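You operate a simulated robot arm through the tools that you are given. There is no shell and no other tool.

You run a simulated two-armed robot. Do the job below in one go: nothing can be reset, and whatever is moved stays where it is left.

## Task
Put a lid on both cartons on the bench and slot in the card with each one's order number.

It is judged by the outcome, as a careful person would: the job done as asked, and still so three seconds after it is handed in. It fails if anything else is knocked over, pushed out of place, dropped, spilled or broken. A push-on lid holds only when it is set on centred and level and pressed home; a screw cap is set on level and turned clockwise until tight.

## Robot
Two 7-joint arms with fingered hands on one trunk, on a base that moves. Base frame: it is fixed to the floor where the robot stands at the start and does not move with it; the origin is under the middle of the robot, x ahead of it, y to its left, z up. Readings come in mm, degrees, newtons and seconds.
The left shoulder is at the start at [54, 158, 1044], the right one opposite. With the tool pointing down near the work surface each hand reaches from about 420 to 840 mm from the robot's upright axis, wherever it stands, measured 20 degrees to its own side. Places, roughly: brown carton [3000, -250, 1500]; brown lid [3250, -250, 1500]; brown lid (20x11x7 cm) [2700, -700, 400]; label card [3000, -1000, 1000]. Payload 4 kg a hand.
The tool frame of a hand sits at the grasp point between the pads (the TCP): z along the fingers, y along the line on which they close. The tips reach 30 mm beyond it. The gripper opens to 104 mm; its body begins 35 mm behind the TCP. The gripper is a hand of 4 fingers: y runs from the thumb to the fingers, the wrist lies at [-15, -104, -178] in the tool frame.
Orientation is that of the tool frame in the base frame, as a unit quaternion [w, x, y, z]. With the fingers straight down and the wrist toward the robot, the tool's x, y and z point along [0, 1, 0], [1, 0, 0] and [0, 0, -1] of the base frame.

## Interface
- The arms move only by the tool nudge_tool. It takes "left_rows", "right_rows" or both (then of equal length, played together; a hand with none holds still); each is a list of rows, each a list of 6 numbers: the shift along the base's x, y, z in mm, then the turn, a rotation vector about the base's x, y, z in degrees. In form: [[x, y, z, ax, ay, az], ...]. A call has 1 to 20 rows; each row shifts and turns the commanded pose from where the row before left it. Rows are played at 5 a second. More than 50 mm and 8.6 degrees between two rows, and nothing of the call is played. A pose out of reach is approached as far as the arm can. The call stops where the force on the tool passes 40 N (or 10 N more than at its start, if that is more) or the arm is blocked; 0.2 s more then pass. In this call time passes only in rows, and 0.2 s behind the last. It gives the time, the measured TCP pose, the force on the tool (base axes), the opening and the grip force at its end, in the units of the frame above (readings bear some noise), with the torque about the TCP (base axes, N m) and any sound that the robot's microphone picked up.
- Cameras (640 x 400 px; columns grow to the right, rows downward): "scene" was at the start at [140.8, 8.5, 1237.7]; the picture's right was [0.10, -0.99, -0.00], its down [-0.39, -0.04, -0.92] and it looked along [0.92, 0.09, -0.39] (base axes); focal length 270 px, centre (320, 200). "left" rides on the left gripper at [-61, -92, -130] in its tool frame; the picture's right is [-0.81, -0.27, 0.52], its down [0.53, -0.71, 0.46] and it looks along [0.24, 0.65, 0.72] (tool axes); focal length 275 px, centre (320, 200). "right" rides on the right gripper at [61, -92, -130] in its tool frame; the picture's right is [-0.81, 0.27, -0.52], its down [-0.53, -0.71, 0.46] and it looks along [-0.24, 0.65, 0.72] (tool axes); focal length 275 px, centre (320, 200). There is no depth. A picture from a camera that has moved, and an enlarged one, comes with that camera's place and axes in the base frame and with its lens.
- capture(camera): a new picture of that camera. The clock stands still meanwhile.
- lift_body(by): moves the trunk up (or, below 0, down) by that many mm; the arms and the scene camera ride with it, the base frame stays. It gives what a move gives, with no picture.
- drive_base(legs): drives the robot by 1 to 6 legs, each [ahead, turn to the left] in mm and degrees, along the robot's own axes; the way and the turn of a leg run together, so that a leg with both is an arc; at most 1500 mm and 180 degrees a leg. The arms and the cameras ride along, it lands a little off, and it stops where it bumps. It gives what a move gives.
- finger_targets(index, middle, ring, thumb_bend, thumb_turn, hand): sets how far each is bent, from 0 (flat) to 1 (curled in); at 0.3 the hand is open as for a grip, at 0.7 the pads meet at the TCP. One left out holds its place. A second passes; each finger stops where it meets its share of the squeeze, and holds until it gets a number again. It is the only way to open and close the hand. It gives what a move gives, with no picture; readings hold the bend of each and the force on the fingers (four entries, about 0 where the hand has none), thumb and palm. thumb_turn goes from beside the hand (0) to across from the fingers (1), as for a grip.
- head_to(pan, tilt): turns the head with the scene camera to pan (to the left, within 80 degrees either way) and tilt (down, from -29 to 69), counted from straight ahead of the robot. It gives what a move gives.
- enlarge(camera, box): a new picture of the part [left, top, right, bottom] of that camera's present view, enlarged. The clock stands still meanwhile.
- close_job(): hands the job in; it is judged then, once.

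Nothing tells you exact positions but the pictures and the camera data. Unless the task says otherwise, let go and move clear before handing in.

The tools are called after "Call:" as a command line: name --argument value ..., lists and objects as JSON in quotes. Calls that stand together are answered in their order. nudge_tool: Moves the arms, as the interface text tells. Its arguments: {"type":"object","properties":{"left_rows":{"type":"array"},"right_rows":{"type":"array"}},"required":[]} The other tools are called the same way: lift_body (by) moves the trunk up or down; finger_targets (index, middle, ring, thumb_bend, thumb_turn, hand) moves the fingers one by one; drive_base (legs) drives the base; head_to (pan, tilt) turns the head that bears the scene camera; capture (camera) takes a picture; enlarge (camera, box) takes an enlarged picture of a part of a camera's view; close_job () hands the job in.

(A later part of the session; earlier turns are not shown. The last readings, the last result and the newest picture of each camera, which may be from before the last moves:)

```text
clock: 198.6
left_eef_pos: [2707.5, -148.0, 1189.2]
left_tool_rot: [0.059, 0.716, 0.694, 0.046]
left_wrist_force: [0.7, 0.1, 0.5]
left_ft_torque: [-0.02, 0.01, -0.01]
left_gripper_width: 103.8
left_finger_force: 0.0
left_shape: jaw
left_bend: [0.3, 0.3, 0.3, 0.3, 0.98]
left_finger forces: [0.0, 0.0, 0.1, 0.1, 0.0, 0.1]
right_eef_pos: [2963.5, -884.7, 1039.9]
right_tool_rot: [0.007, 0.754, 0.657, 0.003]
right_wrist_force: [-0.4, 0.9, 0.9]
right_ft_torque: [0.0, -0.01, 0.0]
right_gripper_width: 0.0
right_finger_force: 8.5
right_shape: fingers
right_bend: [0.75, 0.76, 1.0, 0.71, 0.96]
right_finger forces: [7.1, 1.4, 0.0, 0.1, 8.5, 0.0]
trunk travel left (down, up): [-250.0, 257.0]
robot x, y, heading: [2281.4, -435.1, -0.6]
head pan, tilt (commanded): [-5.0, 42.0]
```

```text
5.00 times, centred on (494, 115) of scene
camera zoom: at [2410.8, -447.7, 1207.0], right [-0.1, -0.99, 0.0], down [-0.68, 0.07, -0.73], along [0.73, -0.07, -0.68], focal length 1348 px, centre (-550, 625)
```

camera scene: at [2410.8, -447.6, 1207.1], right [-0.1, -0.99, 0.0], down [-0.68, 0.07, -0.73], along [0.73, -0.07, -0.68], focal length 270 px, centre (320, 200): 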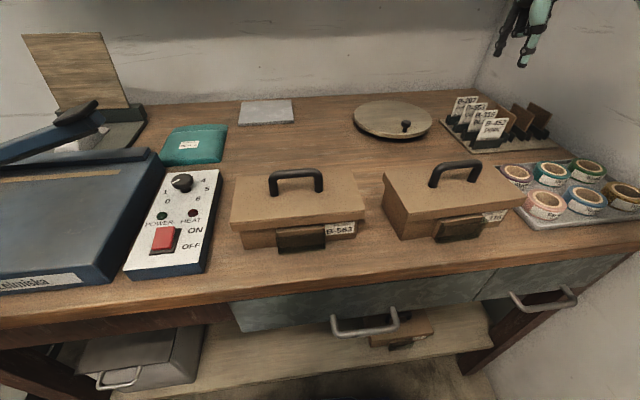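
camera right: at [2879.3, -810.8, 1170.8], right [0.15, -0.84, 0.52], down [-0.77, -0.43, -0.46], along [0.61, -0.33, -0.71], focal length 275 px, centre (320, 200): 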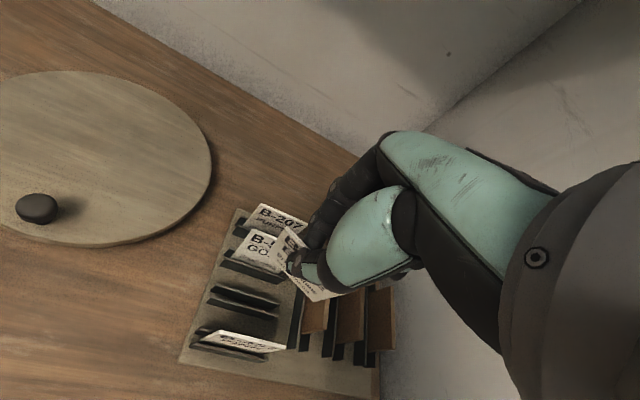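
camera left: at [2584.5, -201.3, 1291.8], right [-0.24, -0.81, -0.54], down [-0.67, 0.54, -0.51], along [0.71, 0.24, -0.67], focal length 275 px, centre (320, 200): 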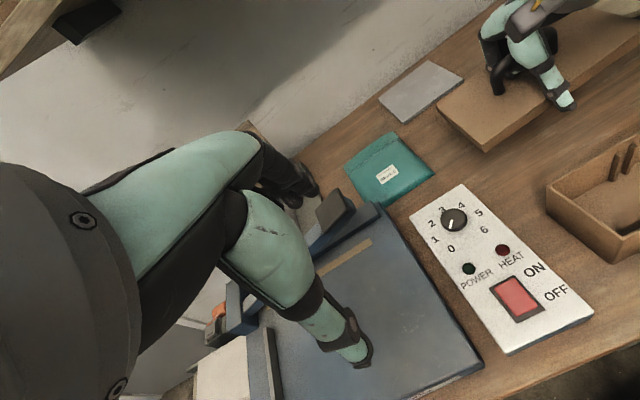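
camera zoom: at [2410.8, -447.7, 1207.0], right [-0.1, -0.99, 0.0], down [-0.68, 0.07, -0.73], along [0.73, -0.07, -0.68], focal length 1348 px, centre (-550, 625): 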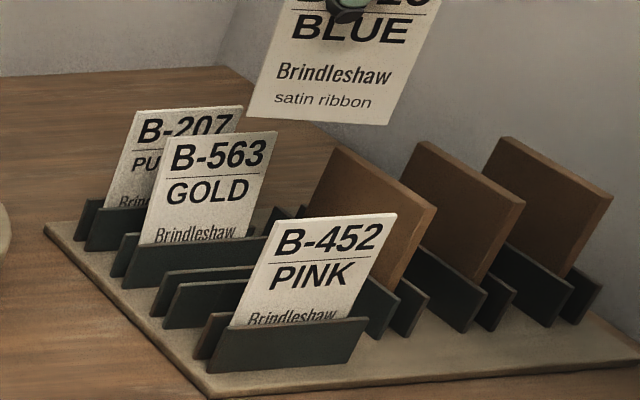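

The middle finger twisted the card about 17° relative to the hand. Thumb and index nearly oppose each other, so I'll withdraw the middle finger and see whether the card squares up.

Call:
finger_targets --hand "right" --middle 0.5 --index 0.78 --thumb_bend 0.78

Call:
enlarge --camera "right" --box '[220, 200, 380, 300]'

Call:
enlarge --camera "scene" --box '[430, 35, 558, 115]'

```text
clock: 199.6
left_eef_pos: [2708.8, -146.3, 1189.4]
left_tool_rot: [0.06, 0.716, 0.694, 0.046]
left_wrist_force: [-0.7, -0.5, 0.1]
left_ft_torque: [0.03, -0.01, 0.01]
left_gripper_width: 103.9
left_finger_force: 0.0
left_shape: jaw
left_bend: [0.3, 0.3, 0.3, 0.3, 0.98]
left_finger forces: [0.0, 0.0, 0.0, 0.0, 0.0, 0.0]
right_eef_pos: [2962.4, -884.4, 1040.8]
right_tool_rot: [0.008, 0.754, 0.656, 0.003]
right_wrist_force: [0.1, 0.2, -0.2]
right_ft_torque: [0.01, 0.0, -0.01]
right_gripper_width: 0.1
right_finger_force: 9.7
right_shape: fingers
right_bend: [0.76, 0.5, 1.0, 0.71, 0.97]
right_finger forces: [9.8, 0.1, 0.1, 0.0, 9.8, 0.0]
trunk travel left (down, up): [-250.0, 257.0]
robot x, y, heading: [2277.0, -439.0, -0.9]
head pan, tilt (commanded): [-5.0, 42.0]
```

```text
4.00 times, centred on (300, 250) of right
camera zoom: at [2879.2, -810.6, 1170.7], right [0.15, -0.84, 0.53], down [-0.77, -0.43, -0.46], along [0.62, -0.33, -0.71], focal length 1101 px, centre (400, 0)
```

zoom: 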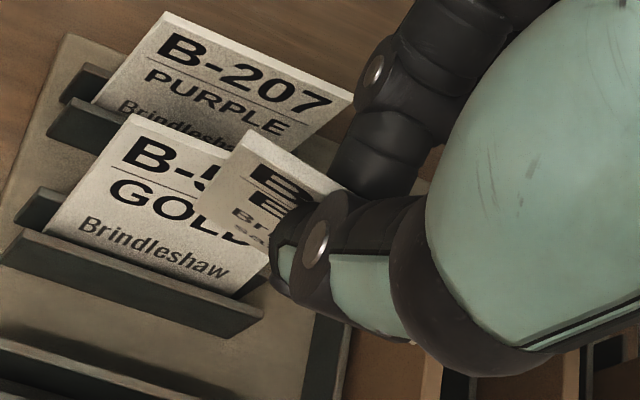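

```text
5.00 times, centred on (494, 75) of scene
camera zoom: at [2410.7, -447.5, 1207.1], right [-0.1, -0.99, 0.0], down [-0.68, 0.07, -0.73], along [0.73, -0.07, -0.68], focal length 1348 px, centre (-550, 825)
```

zoom: 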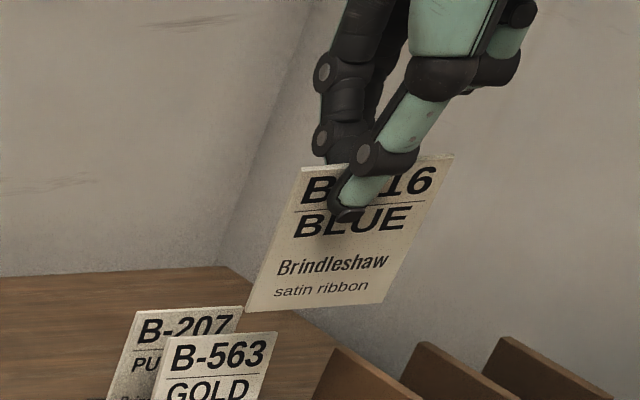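

The card now sits nearly square to the hand, with its bottom tilted about 12° back and 10° sideways. I'll raise it, correct those tilts and the yaw on the way, and bring it in front of the B-316 carton at a safe height.

Call:
nudge_tool --right_rows '[[0, 0, 20, 0, 0, 0], [0, 0, 20, 0, 0, 0], [-15, 5, 15, 1, 1.5, 0], [-30, 15, 0, 1.2, 1.5, 1], [-35, 20, 0, 1.2, 1.5, 1.5], [-38, 22, 0, 1.2, 1.5, 1.5], [-38, 22, 0, 1.2, 1.5, 1.5], [-38, 22, 0, 1.2, 1.5, 1.5], [-38, 22, 0, 1, 1.5, 1.5], [-38, 22, 0, 1, 1.5, 1.5], [-38, 22, 0, 0, 0, 1.5], [-14, 15, 0, 0, 0, 1.5], [0, 0, 0, 0, 0, 0]]'

Call:
capture --camera "scene"

Call:
capture --camera "right"

```text
clock: 202.3
left_eef_pos: [2707.1, -148.6, 1189.4]
left_tool_rot: [0.059, 0.716, 0.694, 0.047]
left_wrist_force: [0.1, -0.6, 0.0]
left_ft_torque: [-0.02, 0.02, -0.01]
left_gripper_width: 104.2
left_finger_force: 0.0
left_shape: jaw
left_bend: [0.3, 0.3, 0.3, 0.3, 0.98]
left_finger forces: [0.1, 0.1, 0.0, 0.0, 0.1, 0.0]
right_eef_pos: [2640.2, -700.0, 1095.7]
right_tool_rot: [-0.121, 0.67, 0.732, -0.029]
right_wrist_force: [-0.1, -0.9, -0.3]
right_ft_torque: [0.0, 0.01, -0.01]
right_gripper_width: 0.0
right_finger_force: 9.9
right_shape: fingers
right_bend: [0.77, 0.5, 1.0, 0.71, 0.97]
right_finger forces: [10.1, 0.0, 0.0, 0.0, 10.1, 0.0]
trunk travel left (down, up): [-250.0, 257.0]
robot x, y, heading: [2277.7, -435.7, -0.7]
head pan, tilt (commanded): [-5.0, 42.0]
```

```text
taken
camera scene: at [2410.3, -447.8, 1207.1], right [-0.1, -0.99, 0.0], down [-0.68, 0.07, -0.73], along [0.73, -0.07, -0.68], focal length 270 px, centre (320, 200)
```

scene: 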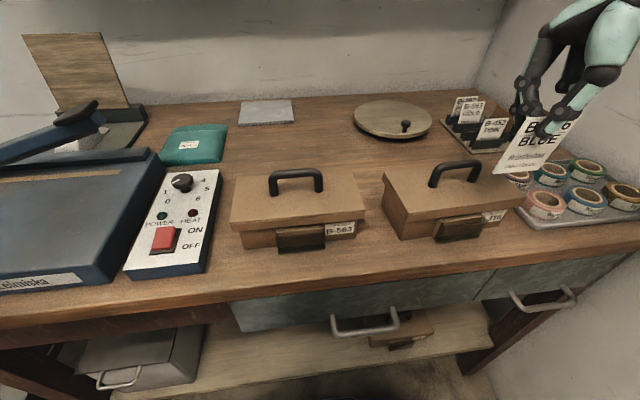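

```text
taken
camera right: at [2575.1, -664.0, 1250.2], right [0.44, -0.83, 0.33], down [-0.75, -0.55, -0.37], along [0.49, -0.09, -0.87], focal length 275 px, centre (320, 200)
```

right: 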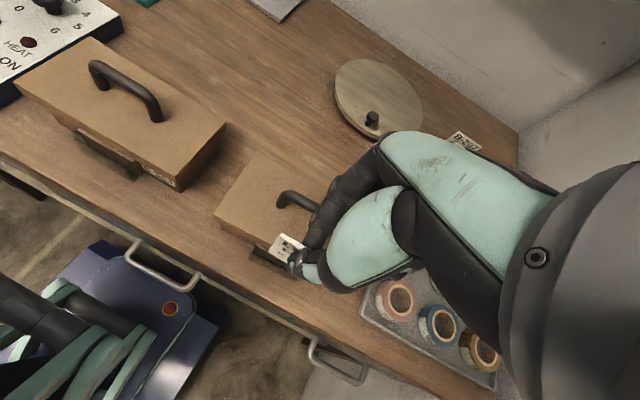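

Call:
enlarge --camera "scene" --box '[470, 90, 598, 170]'

Call:
enlarge --camera "scene" --box '[470, 120, 598, 200]'

Call:
enlarge --camera "right" --box '[220, 210, 348, 290]'

```text
5.00 times, centred on (534, 130) of scene
camera zoom: at [2410.3, -447.8, 1207.1], right [-0.1, -0.99, 0.0], down [-0.68, 0.07, -0.73], along [0.73, -0.07, -0.68], focal length 1348 px, centre (-750, 550)
```

zoom: 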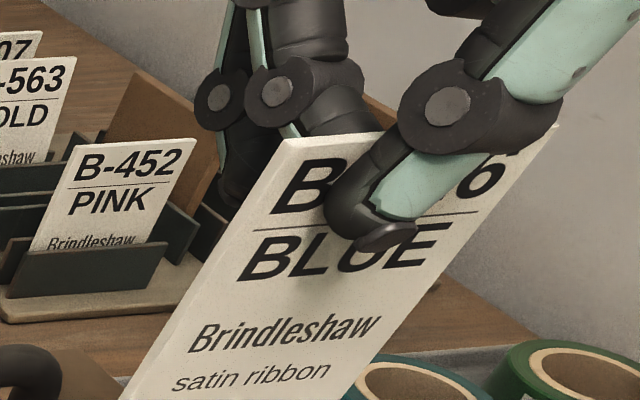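

```text
5.00 times, centred on (534, 160) of scene
camera zoom: at [2410.3, -447.8, 1207.1], right [-0.1, -0.99, 0.0], down [-0.68, 0.07, -0.73], along [0.73, -0.07, -0.68], focal length 1348 px, centre (-750, 400)
```

zoom: 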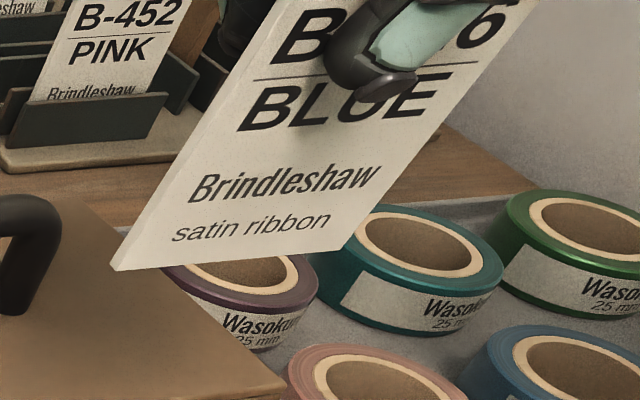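

```text
5.00 times, centred on (284, 250) of right
camera zoom: at [2575.1, -664.0, 1250.2], right [0.44, -0.83, 0.33], down [-0.75, -0.55, -0.37], along [0.49, -0.09, -0.87], focal length 1376 px, centre (500, -50)
```

zoom: 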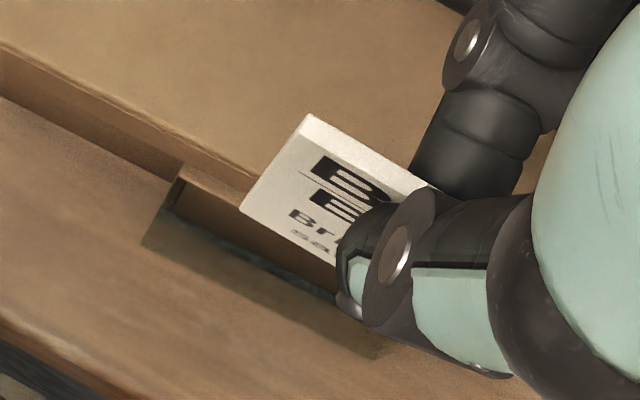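

Triangulated, the card is now almost upright and square, with its bottom edge at z≈1014 and 81 mm below the TCP. I'll tuck the middle finger closer, trim yaw and pitch, and position the card just above the B-316 pocket.

Call:
finger_targets --hand "right" --middle 0.6

Call:
nudge_tool --right_rows '[[6, 1, -10, 0, 0.8, 0.6], [6, 1, -12, 0, 0.8, 0.6], [6, 1, -14, 0, 0.8, 0.6], [6, 1, -14, 0, 0.6, 0.6], [6, 0, -14, 0, 0, 0], [4, 0, -14, 0, 0, 0], [0, 0, -14, 0, 0, 0], [0, 0, 0, 0, 0, 0]]'

Call:
enlarge --camera "scene" --box '[400, 130, 528, 210]'

Call:
enlarge --camera "scene" --box '[400, 165, 528, 245]'

Call:
enlarge --camera "right" --box '[220, 210, 348, 290]'

```text
clock: 203.3
left_eef_pos: [2707.6, -148.7, 1188.8]
left_tool_rot: [0.059, 0.715, 0.695, 0.046]
left_wrist_force: [-0.4, 0.5, -0.7]
left_ft_torque: [0.02, 0.01, -0.03]
left_gripper_width: 103.9
left_finger_force: 0.1
left_shape: jaw
left_bend: [0.3, 0.3, 0.3, 0.3, 0.98]
left_finger forces: [0.1, 0.0, 0.0, 0.0, 0.1, 0.1]
right_eef_pos: [2641.1, -700.5, 1096.6]
right_tool_rot: [-0.12, 0.669, 0.733, -0.029]
right_wrist_force: [1.1, 0.1, -0.3]
right_ft_torque: [-0.01, -0.02, 0.02]
right_gripper_width: 0.0
right_finger_force: 10.0
right_shape: fingers
right_bend: [0.77, 0.6, 1.0, 0.71, 0.97]
right_finger forces: [10.0, 0.0, 0.0, 0.0, 10.0, 0.0]
trunk travel left (down, up): [-250.0, 257.0]
robot x, y, heading: [2278.8, -435.6, -0.8]
head pan, tilt (commanded): [-5.0, 42.0]
```

```text
clock: 205.2
left_eef_pos: [2707.3, -147.1, 1188.4]
left_tool_rot: [0.06, 0.715, 0.695, 0.046]
left_wrist_force: [0.2, -0.1, -0.3]
left_ft_torque: [-0.01, 0.0, 0.04]
left_gripper_width: 103.8
left_finger_force: 0.0
left_shape: jaw
left_bend: [0.3, 0.3, 0.3, 0.3, 0.98]
left_finger forces: [0.0, 0.0, 0.1, 0.1, 0.1, 0.1]
right_eef_pos: [2674.6, -692.6, 1006.1]
right_tool_rot: [-0.137, 0.652, 0.744, -0.048]
right_wrist_force: [-2.9, -2.8, 13.0]
right_ft_torque: [0.07, 0.15, 0.01]
right_gripper_width: 0.0
right_finger_force: 13.1
right_shape: fingers
right_bend: [0.78, 0.6, 1.0, 0.71, 0.97]
right_finger forces: [12.3, 0.8, 0.0, 0.0, 12.6, 0.0]
trunk travel left (down, up): [-250.0, 257.0]
robot x, y, heading: [2277.5, -435.5, -0.8]
head pan, tilt (commanded): [-5.0, 42.0]
```

```text
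5.00 times, centred on (464, 170) of scene
camera zoom: at [2409.5, -447.1, 1207.3], right [-0.1, -0.99, 0.0], down [-0.68, 0.07, -0.73], along [0.73, -0.07, -0.68], focal length 1348 px, centre (-400, 350)
```

zoom: 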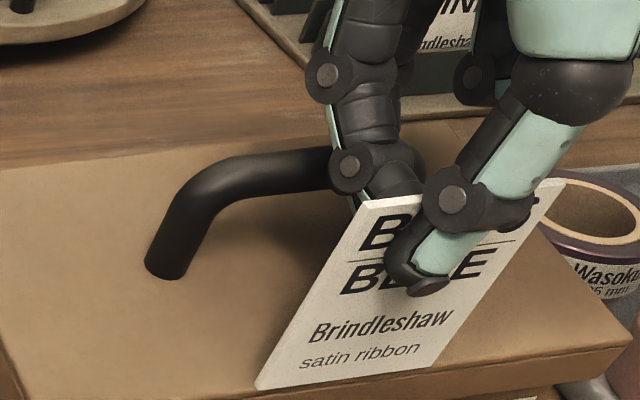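

```text
5.00 times, centred on (464, 205) of scene
camera zoom: at [2409.5, -447.1, 1207.3], right [-0.1, -0.99, 0.0], down [-0.68, 0.07, -0.73], along [0.73, -0.07, -0.68], focal length 1348 px, centre (-400, 175)
```

zoom: 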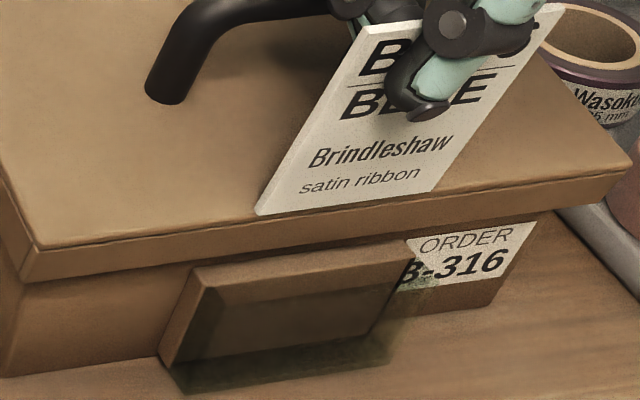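

```text
5.00 times, centred on (284, 250) of right
camera zoom: at [2615.6, -659.6, 1163.0], right [0.49, -0.81, 0.31], down [-0.75, -0.58, -0.33], along [0.45, -0.07, -0.89], focal length 1376 px, centre (500, -50)
```

zoom: 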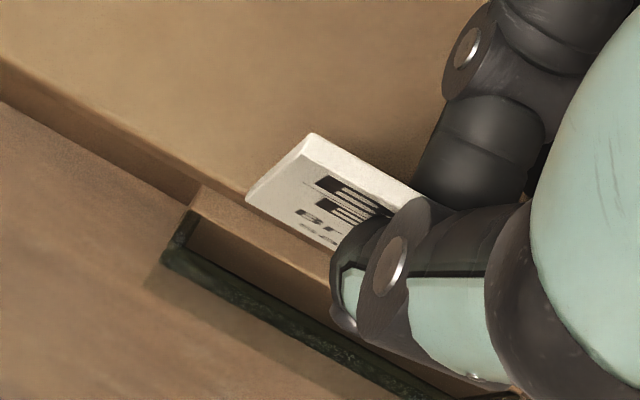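

The card's bottom edge has touched the lid's front edge, so it is about 10 mm too far back. I'll lift off right away and re-measure.

Call:
nudge_tool --right_rows '[[0, 0, 8, 0, 0, 0], [-4, 0, 10, 0, 0, 0], [-4, 0, 5, 0, 0, 0], [0, 0, 0, 0, 0, 0]]'

Call:
enlarge --camera "scene" --box '[400, 120, 528, 200]'

Call:
enlarge --camera "scene" --box '[400, 165, 528, 245]'

Call:
enlarge --camera "right" --box '[220, 210, 348, 290]'

```text
clock: 206.2
left_eef_pos: [2708.6, -147.2, 1189.1]
left_tool_rot: [0.06, 0.716, 0.694, 0.046]
left_wrist_force: [0.7, -0.5, -0.5]
left_ft_torque: [0.01, -0.01, -0.01]
left_gripper_width: 103.9
left_finger_force: 0.1
left_shape: jaw
left_bend: [0.3, 0.3, 0.3, 0.3, 0.98]
left_finger forces: [0.1, 0.0, 0.0, 0.0, 0.0, 0.0]
right_eef_pos: [2667.5, -692.8, 1026.7]
right_tool_rot: [-0.139, 0.653, 0.743, -0.049]
right_wrist_force: [0.3, 0.9, 0.3]
right_ft_torque: [0.04, -0.02, 0.02]
right_gripper_width: 0.0
right_finger_force: 11.6
right_shape: fingers
right_bend: [0.77, 0.6, 1.0, 0.71, 0.97]
right_finger forces: [10.8, 0.1, 0.1, 0.0, 10.9, 0.0]
trunk travel left (down, up): [-250.0, 257.0]
robot x, y, heading: [2279.9, -437.2, -1.0]
head pan, tilt (commanded): [-5.0, 42.0]
```

```text
5.00 times, centred on (464, 160) of scene
camera zoom: at [2410.6, -447.4, 1207.1], right [-0.1, -0.99, 0.0], down [-0.68, 0.07, -0.73], along [0.73, -0.07, -0.68], focal length 1348 px, centre (-400, 400)
```

zoom: 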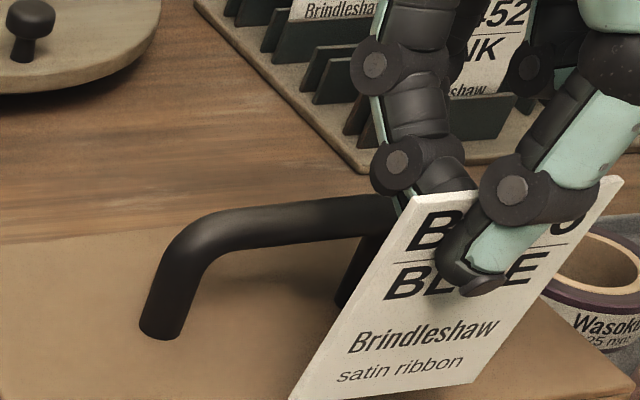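

```text
5.00 times, centred on (464, 205) of scene
camera zoom: at [2410.6, -447.4, 1207.1], right [-0.1, -0.99, 0.0], down [-0.68, 0.07, -0.73], along [0.73, -0.07, -0.68], focal length 1348 px, centre (-400, 175)
```

zoom: 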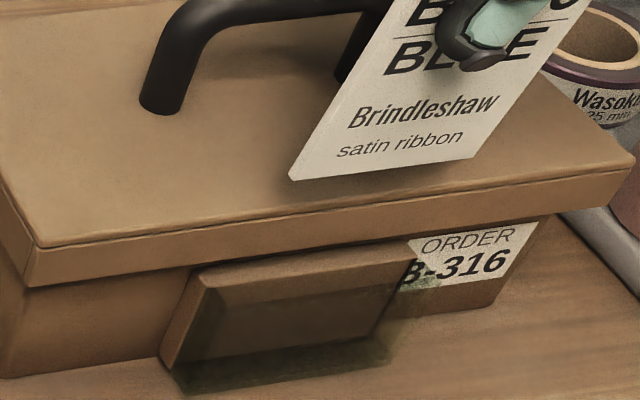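

```text
5.00 times, centred on (284, 250) of right
camera zoom: at [2609.0, -659.7, 1185.0], right [0.49, -0.81, 0.31], down [-0.75, -0.58, -0.33], along [0.45, -0.07, -0.89], focal length 1376 px, centre (500, -50)
```

zoom: 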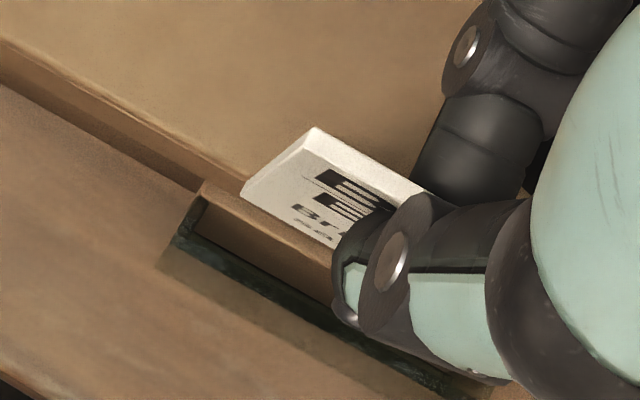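

Measured again: the card bottom is centred at (2664, -693, z 950), 76 mm below the TCP. The slot runs from about x 2664 to 2670 at its middle, centred at y≈-695. I'll shift by (+3, -2) and lower to just above the slot.

Call:
nudge_tool --right_rows '[[1.5, -1, -8, 0, 0, 0.5], [1.5, -1, -8, 0, 0, 0.5], [0, 0, -8, 0, 0, 0], [0, 0, -8, 0, 0, 0], [0, 0, -8, 0, 0, 0], [0, 0, 0, 0, 0, 0]]'

Call:
enlarge --camera "scene" --box '[400, 165, 528, 245]'

Call:
enlarge --camera "right" --box '[220, 210, 348, 290]'

```text
clock: 207.6
left_eef_pos: [2707.0, -147.6, 1188.9]
left_tool_rot: [0.06, 0.716, 0.694, 0.046]
left_wrist_force: [0.4, 0.4, 0.2]
left_ft_torque: [0.02, -0.02, 0.0]
left_gripper_width: 103.8
left_finger_force: 0.0
left_shape: jaw
left_bend: [0.3, 0.3, 0.3, 0.3, 0.98]
left_finger forces: [0.0, 0.1, 0.0, 0.0, 0.1, 0.1]
right_eef_pos: [2669.6, -694.4, 987.0]
right_tool_rot: [-0.138, 0.647, 0.748, -0.05]
right_wrist_force: [-0.6, 0.2, -0.3]
right_ft_torque: [-0.01, -0.02, -0.02]
right_gripper_width: 0.3
right_finger_force: 11.4
right_shape: fingers
right_bend: [0.77, 0.6, 1.0, 0.71, 0.97]
right_finger forces: [10.9, 0.9, 0.1, 0.0, 10.9, 0.0]
trunk travel left (down, up): [-250.0, 257.0]
robot x, y, heading: [2276.4, -437.8, -1.3]
head pan, tilt (commanded): [-5.0, 42.0]
```

```text
5.00 times, centred on (464, 205) of scene
camera zoom: at [2410.4, -447.4, 1207.1], right [-0.1, -0.99, 0.0], down [-0.68, 0.07, -0.73], along [0.73, -0.07, -0.68], focal length 1348 px, centre (-400, 175)
```

zoom: 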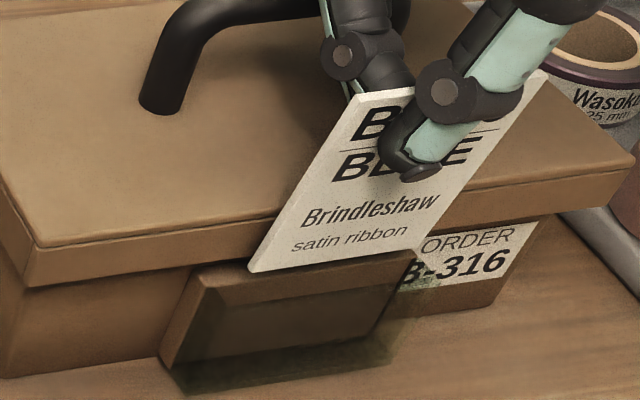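

```text
5.00 times, centred on (284, 250) of right
camera zoom: at [2610.9, -663.4, 1145.4], right [0.5, -0.81, 0.31], down [-0.74, -0.59, -0.33], along [0.45, -0.06, -0.89], focal length 1376 px, centre (500, -50)
```

zoom: 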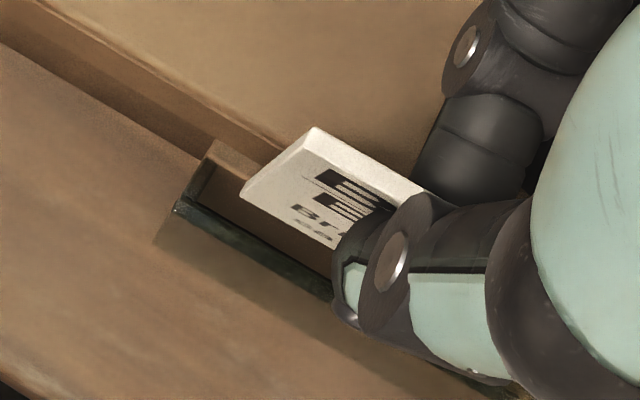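

Call:
enlarge --camera "right" --box '[248, 232, 296, 262]'

Call:
enlarge --camera "scene" --box '[428, 205, 492, 245]'

```text
13.33 times, centred on (272, 247) of right
camera zoom: at [2610.9, -663.4, 1145.4], right [0.5, -0.81, 0.31], down [-0.74, -0.59, -0.33], along [0.45, -0.06, -0.89], focal length 3670 px, centre (960, -427)
```

zoom: 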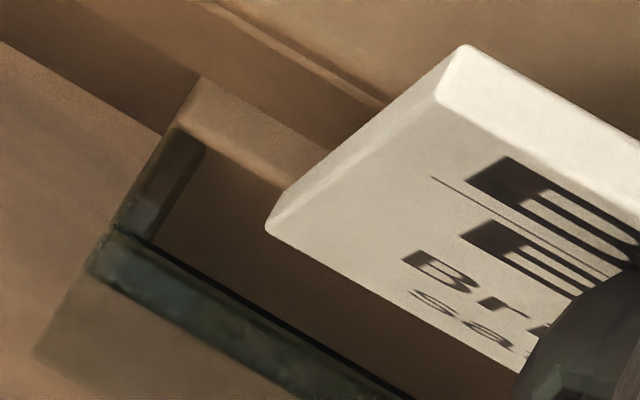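

```text
10.00 times, centred on (460, 225) of scene
camera zoom: at [2410.4, -447.4, 1207.1], right [-0.1, -0.99, 0.0], down [-0.68, 0.07, -0.73], along [0.73, -0.07, -0.68], focal length 2696 px, centre (-1080, -50)
```

zoom: 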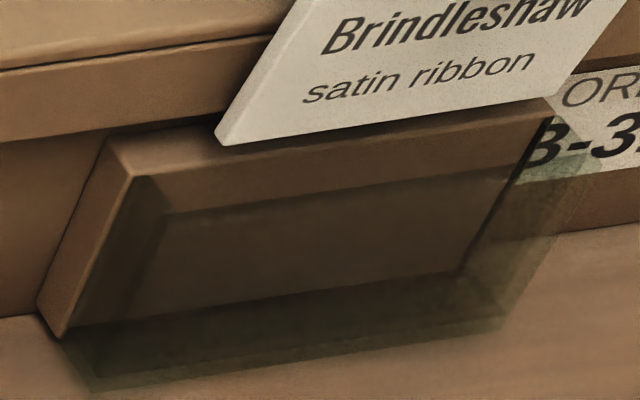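

The close-up shows the card's bottom edge centred over the slot with about 3 mm to spare front and back and 6 mm on each side. I'll lower it in.

Call:
nudge_tool --right_rows '[[0.2, 0, -4, 0, 0, 0], [0.2, 0, -4, 0, 0, 0], [0, 0, -4, 0, 0, 0], [0, 0, -4, 0, 0, 0], [0, 0, -3, 0, 0, 0], [0, 0, -3, 0, 0, 0], [0, 0, 0, 0, 0, 0]]'

Call:
enlarge --camera "right" --box '[230, 210, 326, 270]'

Call:
enlarge --camera "scene" --box '[400, 165, 528, 245]'

```text
clock: 209.2
left_eef_pos: [2707.3, -147.6, 1190.1]
left_tool_rot: [0.059, 0.716, 0.694, 0.046]
left_wrist_force: [-1.0, 0.2, -0.6]
left_ft_torque: [0.01, 0.01, 0.01]
left_gripper_width: 103.7
left_finger_force: 0.1
left_shape: jaw
left_bend: [0.3, 0.3, 0.3, 0.3, 0.98]
left_finger forces: [0.0, 0.1, 0.0, 0.0, 0.1, 0.0]
right_eef_pos: [2669.7, -694.6, 966.8]
right_tool_rot: [-0.137, 0.647, 0.748, -0.049]
right_wrist_force: [3.1, -0.2, 15.9]
right_ft_torque: [-0.11, -0.46, -0.03]
right_gripper_width: 0.0
right_finger_force: 21.3
right_shape: fingers
right_bend: [0.77, 0.64, 1.0, 0.71, 0.97]
right_finger forces: [12.9, 17.4, 0.1, 0.0, 11.9, 0.1]
trunk travel left (down, up): [-250.0, 257.0]
robot x, y, heading: [2281.0, -436.0, -1.0]
head pan, tilt (commanded): [-5.0, 42.0]
```

```text
6.67 times, centred on (278, 240) of right
camera zoom: at [2610.2, -662.9, 1124.0], right [0.5, -0.81, 0.31], down [-0.74, -0.59, -0.33], along [0.45, -0.06, -0.89], focal length 1835 px, centre (600, -67)
```

zoom: 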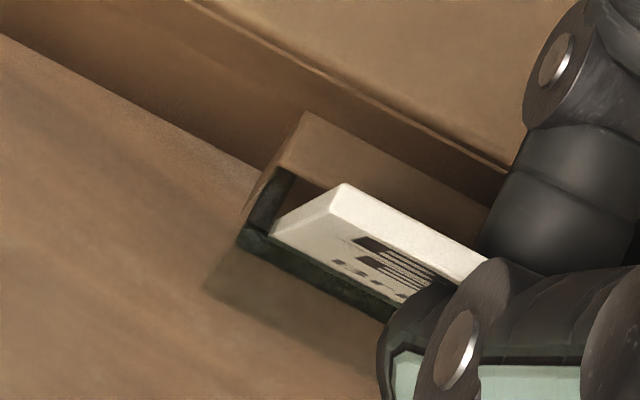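

```text
5.00 times, centred on (464, 205) of scene
camera zoom: at [2409.4, -446.8, 1207.3], right [-0.1, -0.99, 0.0], down [-0.67, 0.07, -0.73], along [0.73, -0.07, -0.68], focal length 1348 px, centre (-400, 175)
```

zoom: 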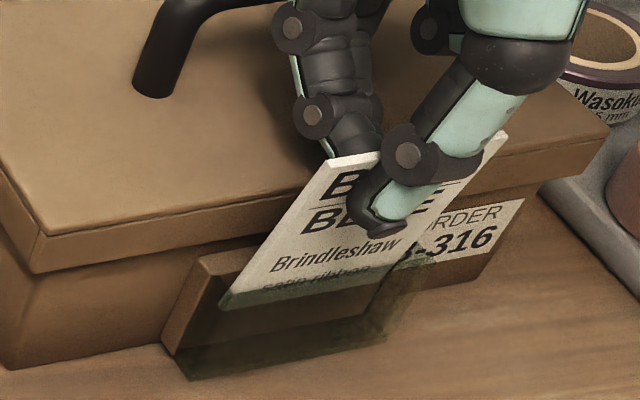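

The card's lower edge is inside the pocket, and the middle fingertip has reached the lid top. I'll ease up 4 mm and let go so the card drops to the pocket floor.

Call:
nudge_tool --right_rows '[[0, 0, 2, 0, 0, 0], [0, 0, 2.5, 0, 0, 0], [0, 0, 0, 0, 0, 0]]'

Call:
finger_targets --hand "right" --index 0.66 --thumb_bend 0.6

Call:
enlarge --camera "right" --box '[230, 210, 326, 270]'

Call:
enlarge --camera "scene" --box '[400, 165, 528, 245]'

```text
clock: 209.9
left_eef_pos: [2708.1, -148.5, 1190.1]
left_tool_rot: [0.059, 0.716, 0.694, 0.046]
left_wrist_force: [0.0, -0.2, -0.1]
left_ft_torque: [-0.03, 0.02, 0.0]
left_gripper_width: 103.7
left_finger_force: 0.1
left_shape: jaw
left_bend: [0.3, 0.3, 0.3, 0.3, 0.98]
left_finger forces: [0.1, 0.1, 0.1, 0.0, 0.0, 0.0]
right_eef_pos: [2668.5, -695.0, 968.5]
right_tool_rot: [-0.138, 0.646, 0.749, -0.05]
right_wrist_force: [0.0, -1.2, 3.0]
right_ft_torque: [-0.02, -0.11, -0.05]
right_gripper_width: 0.2
right_finger_force: 15.1
right_shape: fingers
right_bend: [0.77, 0.63, 1.0, 0.71, 0.97]
right_finger forces: [13.5, 3.6, 0.0, 0.1, 12.1, 0.0]
trunk travel left (down, up): [-250.0, 257.0]
robot x, y, heading: [2277.8, -436.4, -0.6]
head pan, tilt (commanded): [-5.0, 42.0]
```

```text
clock: 210.9
left_eef_pos: [2708.0, -148.0, 1188.4]
left_tool_rot: [0.06, 0.716, 0.694, 0.046]
left_wrist_force: [0.7, -0.5, 0.2]
left_ft_torque: [0.01, 0.02, 0.01]
left_gripper_width: 103.9
left_finger_force: 0.1
left_shape: jaw
left_bend: [0.3, 0.3, 0.3, 0.3, 0.98]
left_finger forces: [0.1, 0.0, 0.0, 0.0, 0.0, 0.0]
right_eef_pos: [2669.3, -693.0, 969.0]
right_tool_rot: [-0.137, 0.646, 0.749, -0.049]
right_wrist_force: [-2.5, -0.9, 2.3]
right_ft_torque: [-0.02, 0.02, -0.03]
right_gripper_width: 18.0
right_finger_force: 1.5
right_shape: fingers
right_bend: [0.66, 0.63, 1.0, 0.6, 0.96]
right_finger forces: [0.1, 2.6, 0.0, 0.0, 0.1, 0.0]
trunk travel left (down, up): [-250.0, 257.0]
robot x, y, heading: [2279.4, -435.8, -0.9]
head pan, tilt (commanded): [-5.0, 42.0]
```

```text
6.67 times, centred on (278, 240) of right
camera zoom: at [2610.8, -662.7, 1126.9], right [0.5, -0.81, 0.31], down [-0.74, -0.59, -0.33], along [0.45, -0.06, -0.89], focal length 1835 px, centre (600, -67)
```

zoom: 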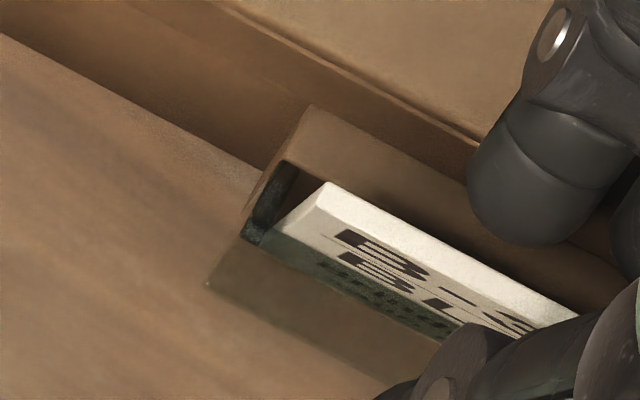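

```text
5.00 times, centred on (464, 205) of scene
camera zoom: at [2410.1, -447.4, 1207.1], right [-0.1, -0.99, 0.0], down [-0.68, 0.07, -0.73], along [0.73, -0.07, -0.68], focal length 1348 px, centre (-400, 175)
```

zoom: 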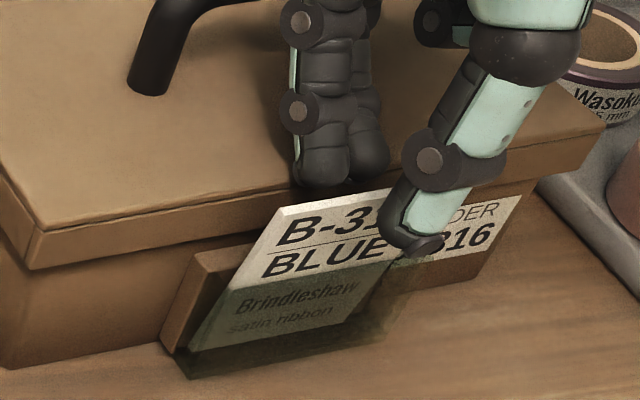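

The card has dropped fully into the pocket, with "B-316 BLUE" facing out. I'll retreat straight up.

Call:
nudge_tool --right_rows '[[0, 0, 4, 0, 0, 0], [0, 0, 10, 0, 0, 0], [0, 0, 20, 0, 0, 0], [0, 0, 30, 0, 0, 0], [0, 0, 30, 0, 0, 0], [0, 0, 20, 0, 0, 0], [0, 0, 0, 0, 0, 0]]'

Call:
capture --camera "scene"

Call:
enlarge --camera "scene" --box '[370, 150, 530, 250]'

Call:
enlarge --camera "scene" --box '[430, 75, 558, 155]'

```text
clock: 212.6
left_eef_pos: [2708.2, -149.1, 1189.3]
left_tool_rot: [0.059, 0.716, 0.694, 0.046]
left_wrist_force: [-0.1, 0.0, 0.6]
left_ft_torque: [0.0, 0.01, 0.02]
left_gripper_width: 103.9
left_finger_force: 0.0
left_shape: jaw
left_bend: [0.3, 0.3, 0.3, 0.3, 0.98]
left_finger forces: [0.0, 0.1, 0.0, 0.0, 0.0, 0.0]
right_eef_pos: [2671.0, -695.1, 1084.4]
right_tool_rot: [-0.138, 0.646, 0.749, -0.051]
right_wrist_force: [0.0, 0.8, 0.0]
right_ft_torque: [0.02, -0.01, 0.01]
right_gripper_width: 18.3
right_finger_force: 0.0
right_shape: fingers
right_bend: [0.66, 0.6, 1.0, 0.6, 0.96]
right_finger forces: [0.0, 0.0, 0.1, 0.0, 0.0, 0.0]
trunk travel left (down, up): [-250.0, 257.0]
robot x, y, heading: [2275.9, -434.9, -0.9]
head pan, tilt (commanded): [-5.0, 42.0]
```

```text
taken
camera scene: at [2410.7, -447.6, 1207.0], right [-0.1, -0.99, 0.0], down [-0.68, 0.07, -0.73], along [0.73, -0.07, -0.68], focal length 270 px, centre (320, 200)
```

scene: 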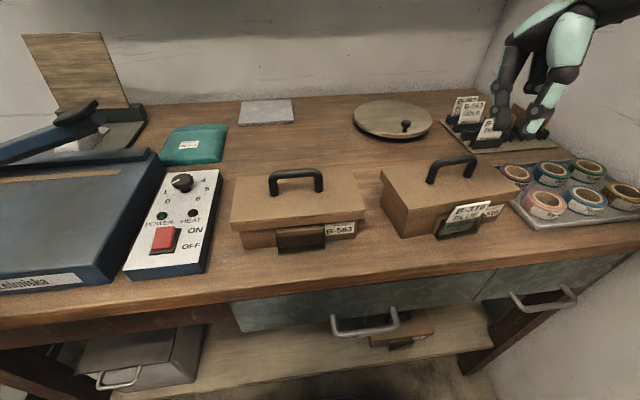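

```text
4.00 times, centred on (450, 200) of scene
camera zoom: at [2410.7, -447.6, 1207.0], right [-0.1, -0.99, 0.0], down [-0.68, 0.07, -0.73], along [0.73, -0.07, -0.68], focal length 1078 px, centre (-200, 200)
```

zoom: 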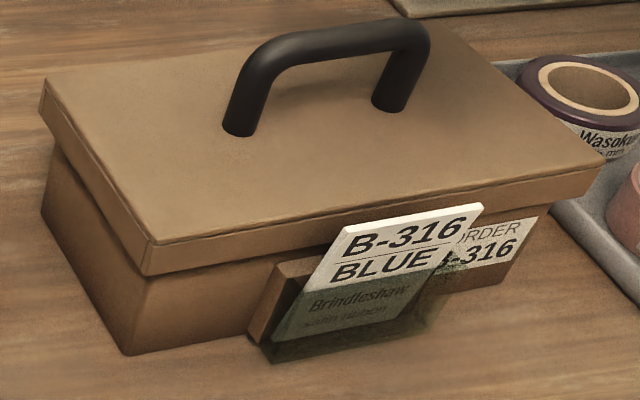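

```text
5.00 times, centred on (494, 115) of scene
camera zoom: at [2410.7, -447.6, 1207.0], right [-0.1, -0.99, 0.0], down [-0.68, 0.07, -0.73], along [0.73, -0.07, -0.68], focal length 1348 px, centre (-550, 625)
```

zoom: 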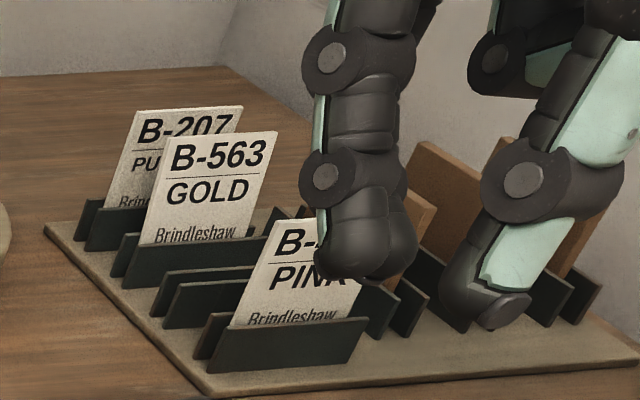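

The B-316 card is in. Now the B-563 card: it stands 42 mm further back, so I'll move the base forward about 45 mm first.

Call:
drive_base --legs '[[45, 0]]'

Call:
nudge_tool --right_rows '[[25, -15, 0, -1, -1.5, -1.5], [35, -22, 0, -1.2, -1.5, -1.8], [38, -25, 0, -1.2, -1.5, -1.8], [38, -25, 0, -1.2, -1.5, -1.8], [38, -25, 0, -1.2, -1.5, -1.8], [38, -25, 0, -1.2, -1.5, -1.8], [30, -20, 0, -1, -1.5, -1.8], [25, -16, 0, 0, -1.5, -1.8], [10, -10, 0, 0, -1.5, -1.8], [0, 0, 0, 0, 0, 0]]'

Call:
capture --camera "right"

Call:
capture --camera "scene"

```text
clock: 213.5
left_eef_pos: [2748.5, -148.3, 1191.4]
left_tool_rot: [0.059, 0.715, 0.695, 0.048]
left_wrist_force: [-1.0, 0.4, 0.1]
left_ft_torque: [-0.03, -0.02, 0.01]
left_gripper_width: 103.9
left_finger_force: 0.1
left_shape: jaw
left_bend: [0.3, 0.3, 0.3, 0.3, 0.98]
left_finger forces: [0.0, 0.1, 0.0, 0.0, 0.0, 0.0]
right_eef_pos: [2710.7, -695.4, 1085.2]
right_tool_rot: [-0.137, 0.648, 0.748, -0.047]
right_wrist_force: [0.0, 0.8, -0.3]
right_ft_torque: [-0.02, -0.03, 0.0]
right_gripper_width: 18.4
right_finger_force: 0.1
right_shape: fingers
right_bend: [0.66, 0.6, 1.0, 0.6, 0.96]
right_finger forces: [0.0, 0.0, 0.1, 0.0, 0.0, 0.0]
trunk travel left (down, up): [-250.0, 257.0]
robot x, y, heading: [2323.8, -439.3, -0.9]
head pan, tilt (commanded): [-5.0, 42.0]
```

```text
clock: 215.7
left_eef_pos: [2744.8, -150.0, 1194.3]
left_tool_rot: [0.068, 0.717, 0.692, 0.05]
left_wrist_force: [-0.1, -0.2, 0.2]
left_ft_torque: [0.01, -0.01, 0.01]
left_gripper_width: 104.3
left_finger_force: 0.1
left_shape: jaw
left_bend: [0.3, 0.3, 0.3, 0.3, 0.98]
left_finger forces: [0.0, 0.1, 0.0, 0.0, 0.1, 0.0]
right_eef_pos: [2983.3, -878.8, 1086.6]
right_tool_rot: [-0.006, 0.755, 0.656, -0.006]
right_wrist_force: [0.2, 0.7, 0.0]
right_ft_torque: [-0.02, 0.03, 0.0]
right_gripper_width: 18.3
right_finger_force: 0.1
right_shape: fingers
right_bend: [0.66, 0.6, 1.0, 0.6, 0.96]
right_finger forces: [0.0, 0.1, 0.0, 0.0, 0.0, 0.0]
trunk travel left (down, up): [-250.0, 257.0]
robot x, y, heading: [2324.7, -434.7, -0.8]
head pan, tilt (commanded): [-5.0, 42.0]
```

```text
taken
camera right: at [2904.1, -806.7, 1219.8], right [0.17, -0.84, 0.51], down [-0.79, -0.43, -0.44], along [0.59, -0.33, -0.74], focal length 275 px, centre (320, 200)
```

right: 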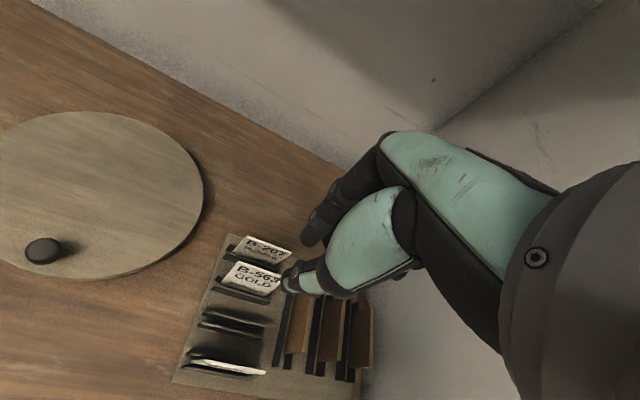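

```text
taken
camera scene: at [2456.1, -448.1, 1207.1], right [-0.1, -0.99, 0.0], down [-0.68, 0.07, -0.73], along [0.73, -0.08, -0.68], focal length 270 px, centre (320, 200)
```

scene: 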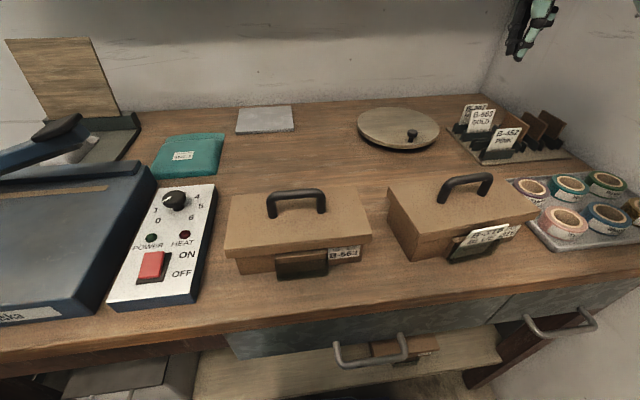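

Call:
enlarge --camera "right" --box '[190, 220, 318, 300]'

Call:
enlarge --camera "scene" --box '[440, 85, 568, 165]'

```text
5.00 times, centred on (254, 260) of right
camera zoom: at [2904.1, -806.7, 1219.8], right [0.17, -0.84, 0.51], down [-0.79, -0.43, -0.44], along [0.59, -0.33, -0.74], focal length 1376 px, centre (650, -100)
```

zoom: 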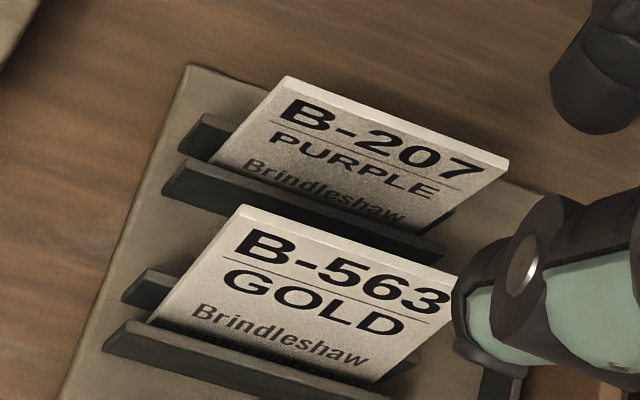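

```text
5.00 times, centred on (504, 125) of scene
camera zoom: at [2456.1, -448.1, 1207.1], right [-0.1, -0.99, 0.0], down [-0.68, 0.07, -0.73], along [0.73, -0.08, -0.68], focal length 1348 px, centre (-600, 575)
```

zoom: 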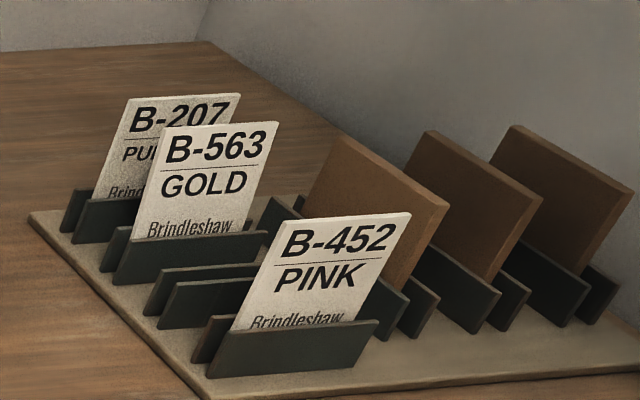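

B-563 still stands in its slot but leans back more, with its top edge at about (3014, -885, z 933). I'll use thumb and index only this time, with the other fingers folded away, and line up over it.

Call:
finger_targets --hand "right" --index 0.61 --middle 1.0 --ring 1.0 --thumb_bend 0.58

Call:
nudge_tool --right_rows '[[7, -1, -15, 0, 0, 0], [7, -1, -18, 0, 0, 0], [7, -1, -18, 0, 0, 0], [7, -1, -18, 0, 0, 0], [0, -1, -18, 0, 0, 0], [0, 0, -12, 0, 0, 0], [0, 0, 0, 0, 0, 0]]'

Call:
enlarge --camera "scene" --box '[440, 70, 568, 150]'

Call:
enlarge --camera "right" --box '[210, 190, 370, 290]'

```text
clock: 216.7
left_eef_pos: [2745.2, -150.3, 1195.5]
left_tool_rot: [0.069, 0.718, 0.691, 0.05]
left_wrist_force: [-0.6, 0.5, -1.2]
left_ft_torque: [0.03, -0.01, -0.02]
left_gripper_width: 103.9
left_finger_force: 0.1
left_shape: jaw
left_bend: [0.3, 0.3, 0.3, 0.3, 0.98]
left_finger forces: [0.0, 0.0, 0.0, 0.1, 0.1, 0.1]
right_eef_pos: [2983.2, -879.9, 1085.9]
right_tool_rot: [-0.007, 0.755, 0.656, -0.006]
right_wrist_force: [-0.5, -0.6, 0.6]
right_ft_torque: [-0.01, 0.02, 0.0]
right_gripper_width: 28.4
right_finger_force: 0.2
right_shape: fingers
right_bend: [0.61, 1.0, 1.0, 0.57, 0.96]
right_finger forces: [0.0, 0.0, 0.0, 0.0, 0.0, 0.0]
trunk travel left (down, up): [-250.0, 257.0]
robot x, y, heading: [2323.6, -440.2, -0.9]
head pan, tilt (commanded): [-5.0, 42.0]
```

```text
clock: 218.3
left_eef_pos: [2745.3, -151.0, 1194.0]
left_tool_rot: [0.068, 0.717, 0.692, 0.049]
left_wrist_force: [-0.6, -0.4, -1.1]
left_ft_torque: [-0.02, -0.01, 0.0]
left_gripper_width: 103.9
left_finger_force: 0.1
left_shape: jaw
left_bend: [0.3, 0.3, 0.3, 0.3, 0.98]
left_finger forces: [0.0, 0.0, 0.0, 0.1, 0.0, 0.0]
right_eef_pos: [3012.6, -885.0, 987.6]
right_tool_rot: [-0.006, 0.755, 0.656, -0.005]
right_wrist_force: [-0.2, 0.7, 0.4]
right_ft_torque: [0.0, -0.02, 0.01]
right_gripper_width: 28.5
right_finger_force: 0.1
right_shape: fingers
right_bend: [0.61, 1.0, 1.0, 0.57, 0.96]
right_finger forces: [0.0, 0.0, 0.1, 0.0, 0.0, 0.0]
trunk travel left (down, up): [-250.0, 257.0]
robot x, y, heading: [2324.6, -438.4, -1.2]
head pan, tilt (commanded): [-5.0, 42.0]
```

```text
5.00 times, centred on (504, 110) of scene
camera zoom: at [2455.9, -448.2, 1207.1], right [-0.1, -0.99, 0.0], down [-0.68, 0.07, -0.73], along [0.73, -0.08, -0.68], focal length 1348 px, centre (-600, 650)
```

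zoom: 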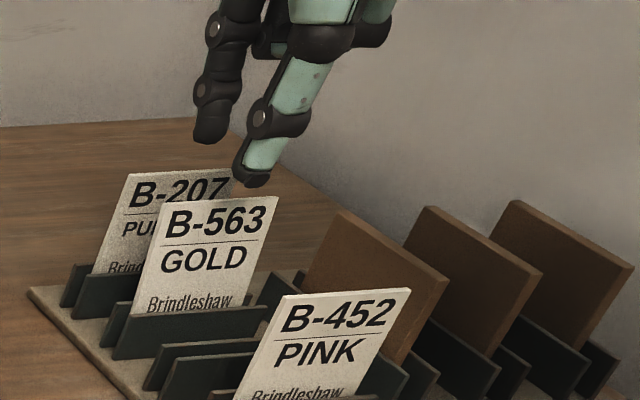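

```text
4.00 times, centred on (290, 240) of right
camera zoom: at [2932.8, -812.6, 1120.8], right [0.17, -0.84, 0.51], down [-0.79, -0.43, -0.44], along [0.59, -0.33, -0.74], focal length 1101 px, centre (440, 40)
```

zoom: 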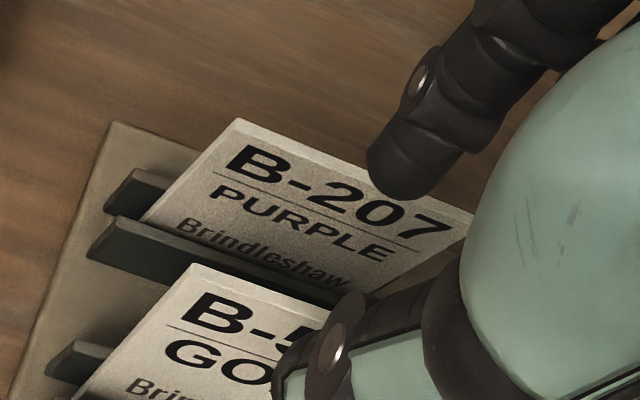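

Call:
nudge_tool --right_rows '[[2.5, 0, 0, 0, 0, 0], [0, 0, -10, 0, 0, 0], [0, 0, -8, 0, 0, 0], [0, 0, 0, 0, 0, 0]]'

Call:
enlarge --camera "scene" --box '[450, 80, 546, 140]'

Call:
enlarge --camera "right" --box '[210, 190, 370, 290]'

```text
clock: 219.3
left_eef_pos: [2744.6, -150.7, 1195.2]
left_tool_rot: [0.068, 0.718, 0.691, 0.05]
left_wrist_force: [0.0, -0.3, -0.4]
left_ft_torque: [-0.01, 0.02, 0.01]
left_gripper_width: 103.9
left_finger_force: 0.0
left_shape: jaw
left_bend: [0.3, 0.3, 0.3, 0.3, 0.98]
left_finger forces: [0.0, 0.0, 0.0, 0.1, 0.1, 0.0]
right_eef_pos: [3015.0, -884.2, 970.2]
right_tool_rot: [-0.007, 0.755, 0.656, -0.006]
right_wrist_force: [-0.5, 0.2, -0.8]
right_ft_torque: [0.02, -0.03, 0.0]
right_gripper_width: 28.4
right_finger_force: 0.1
right_shape: fingers
right_bend: [0.61, 1.0, 1.0, 0.57, 0.96]
right_finger forces: [0.0, 0.1, 0.0, 0.1, 0.1, 0.0]
trunk travel left (down, up): [-250.0, 257.0]
robot x, y, heading: [2323.7, -437.0, -0.7]
head pan, tilt (commanded): [-5.0, 42.0]
```

```text
6.67 times, centred on (498, 110) of scene
camera zoom: at [2455.9, -448.2, 1207.1], right [-0.1, -0.99, 0.0], down [-0.68, 0.07, -0.73], along [0.73, -0.08, -0.68], focal length 1797 px, centre (-867, 800)
```

zoom: 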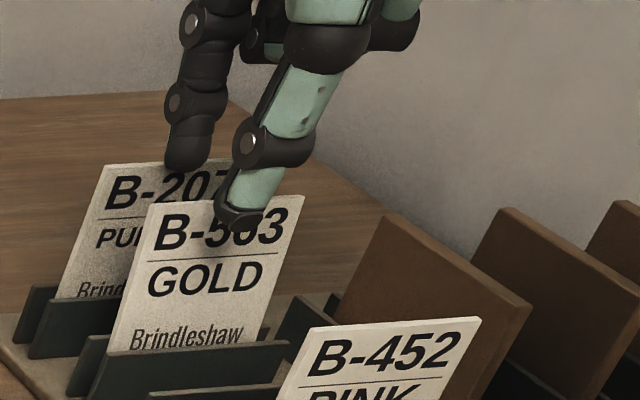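

```text
4.00 times, centred on (290, 240) of right
camera zoom: at [2935.1, -811.5, 1103.2], right [0.17, -0.84, 0.51], down [-0.79, -0.43, -0.44], along [0.59, -0.33, -0.74], focal length 1101 px, centre (440, 40)
```

zoom: 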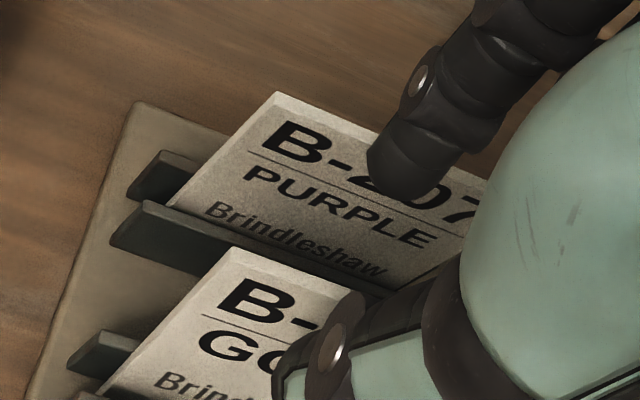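

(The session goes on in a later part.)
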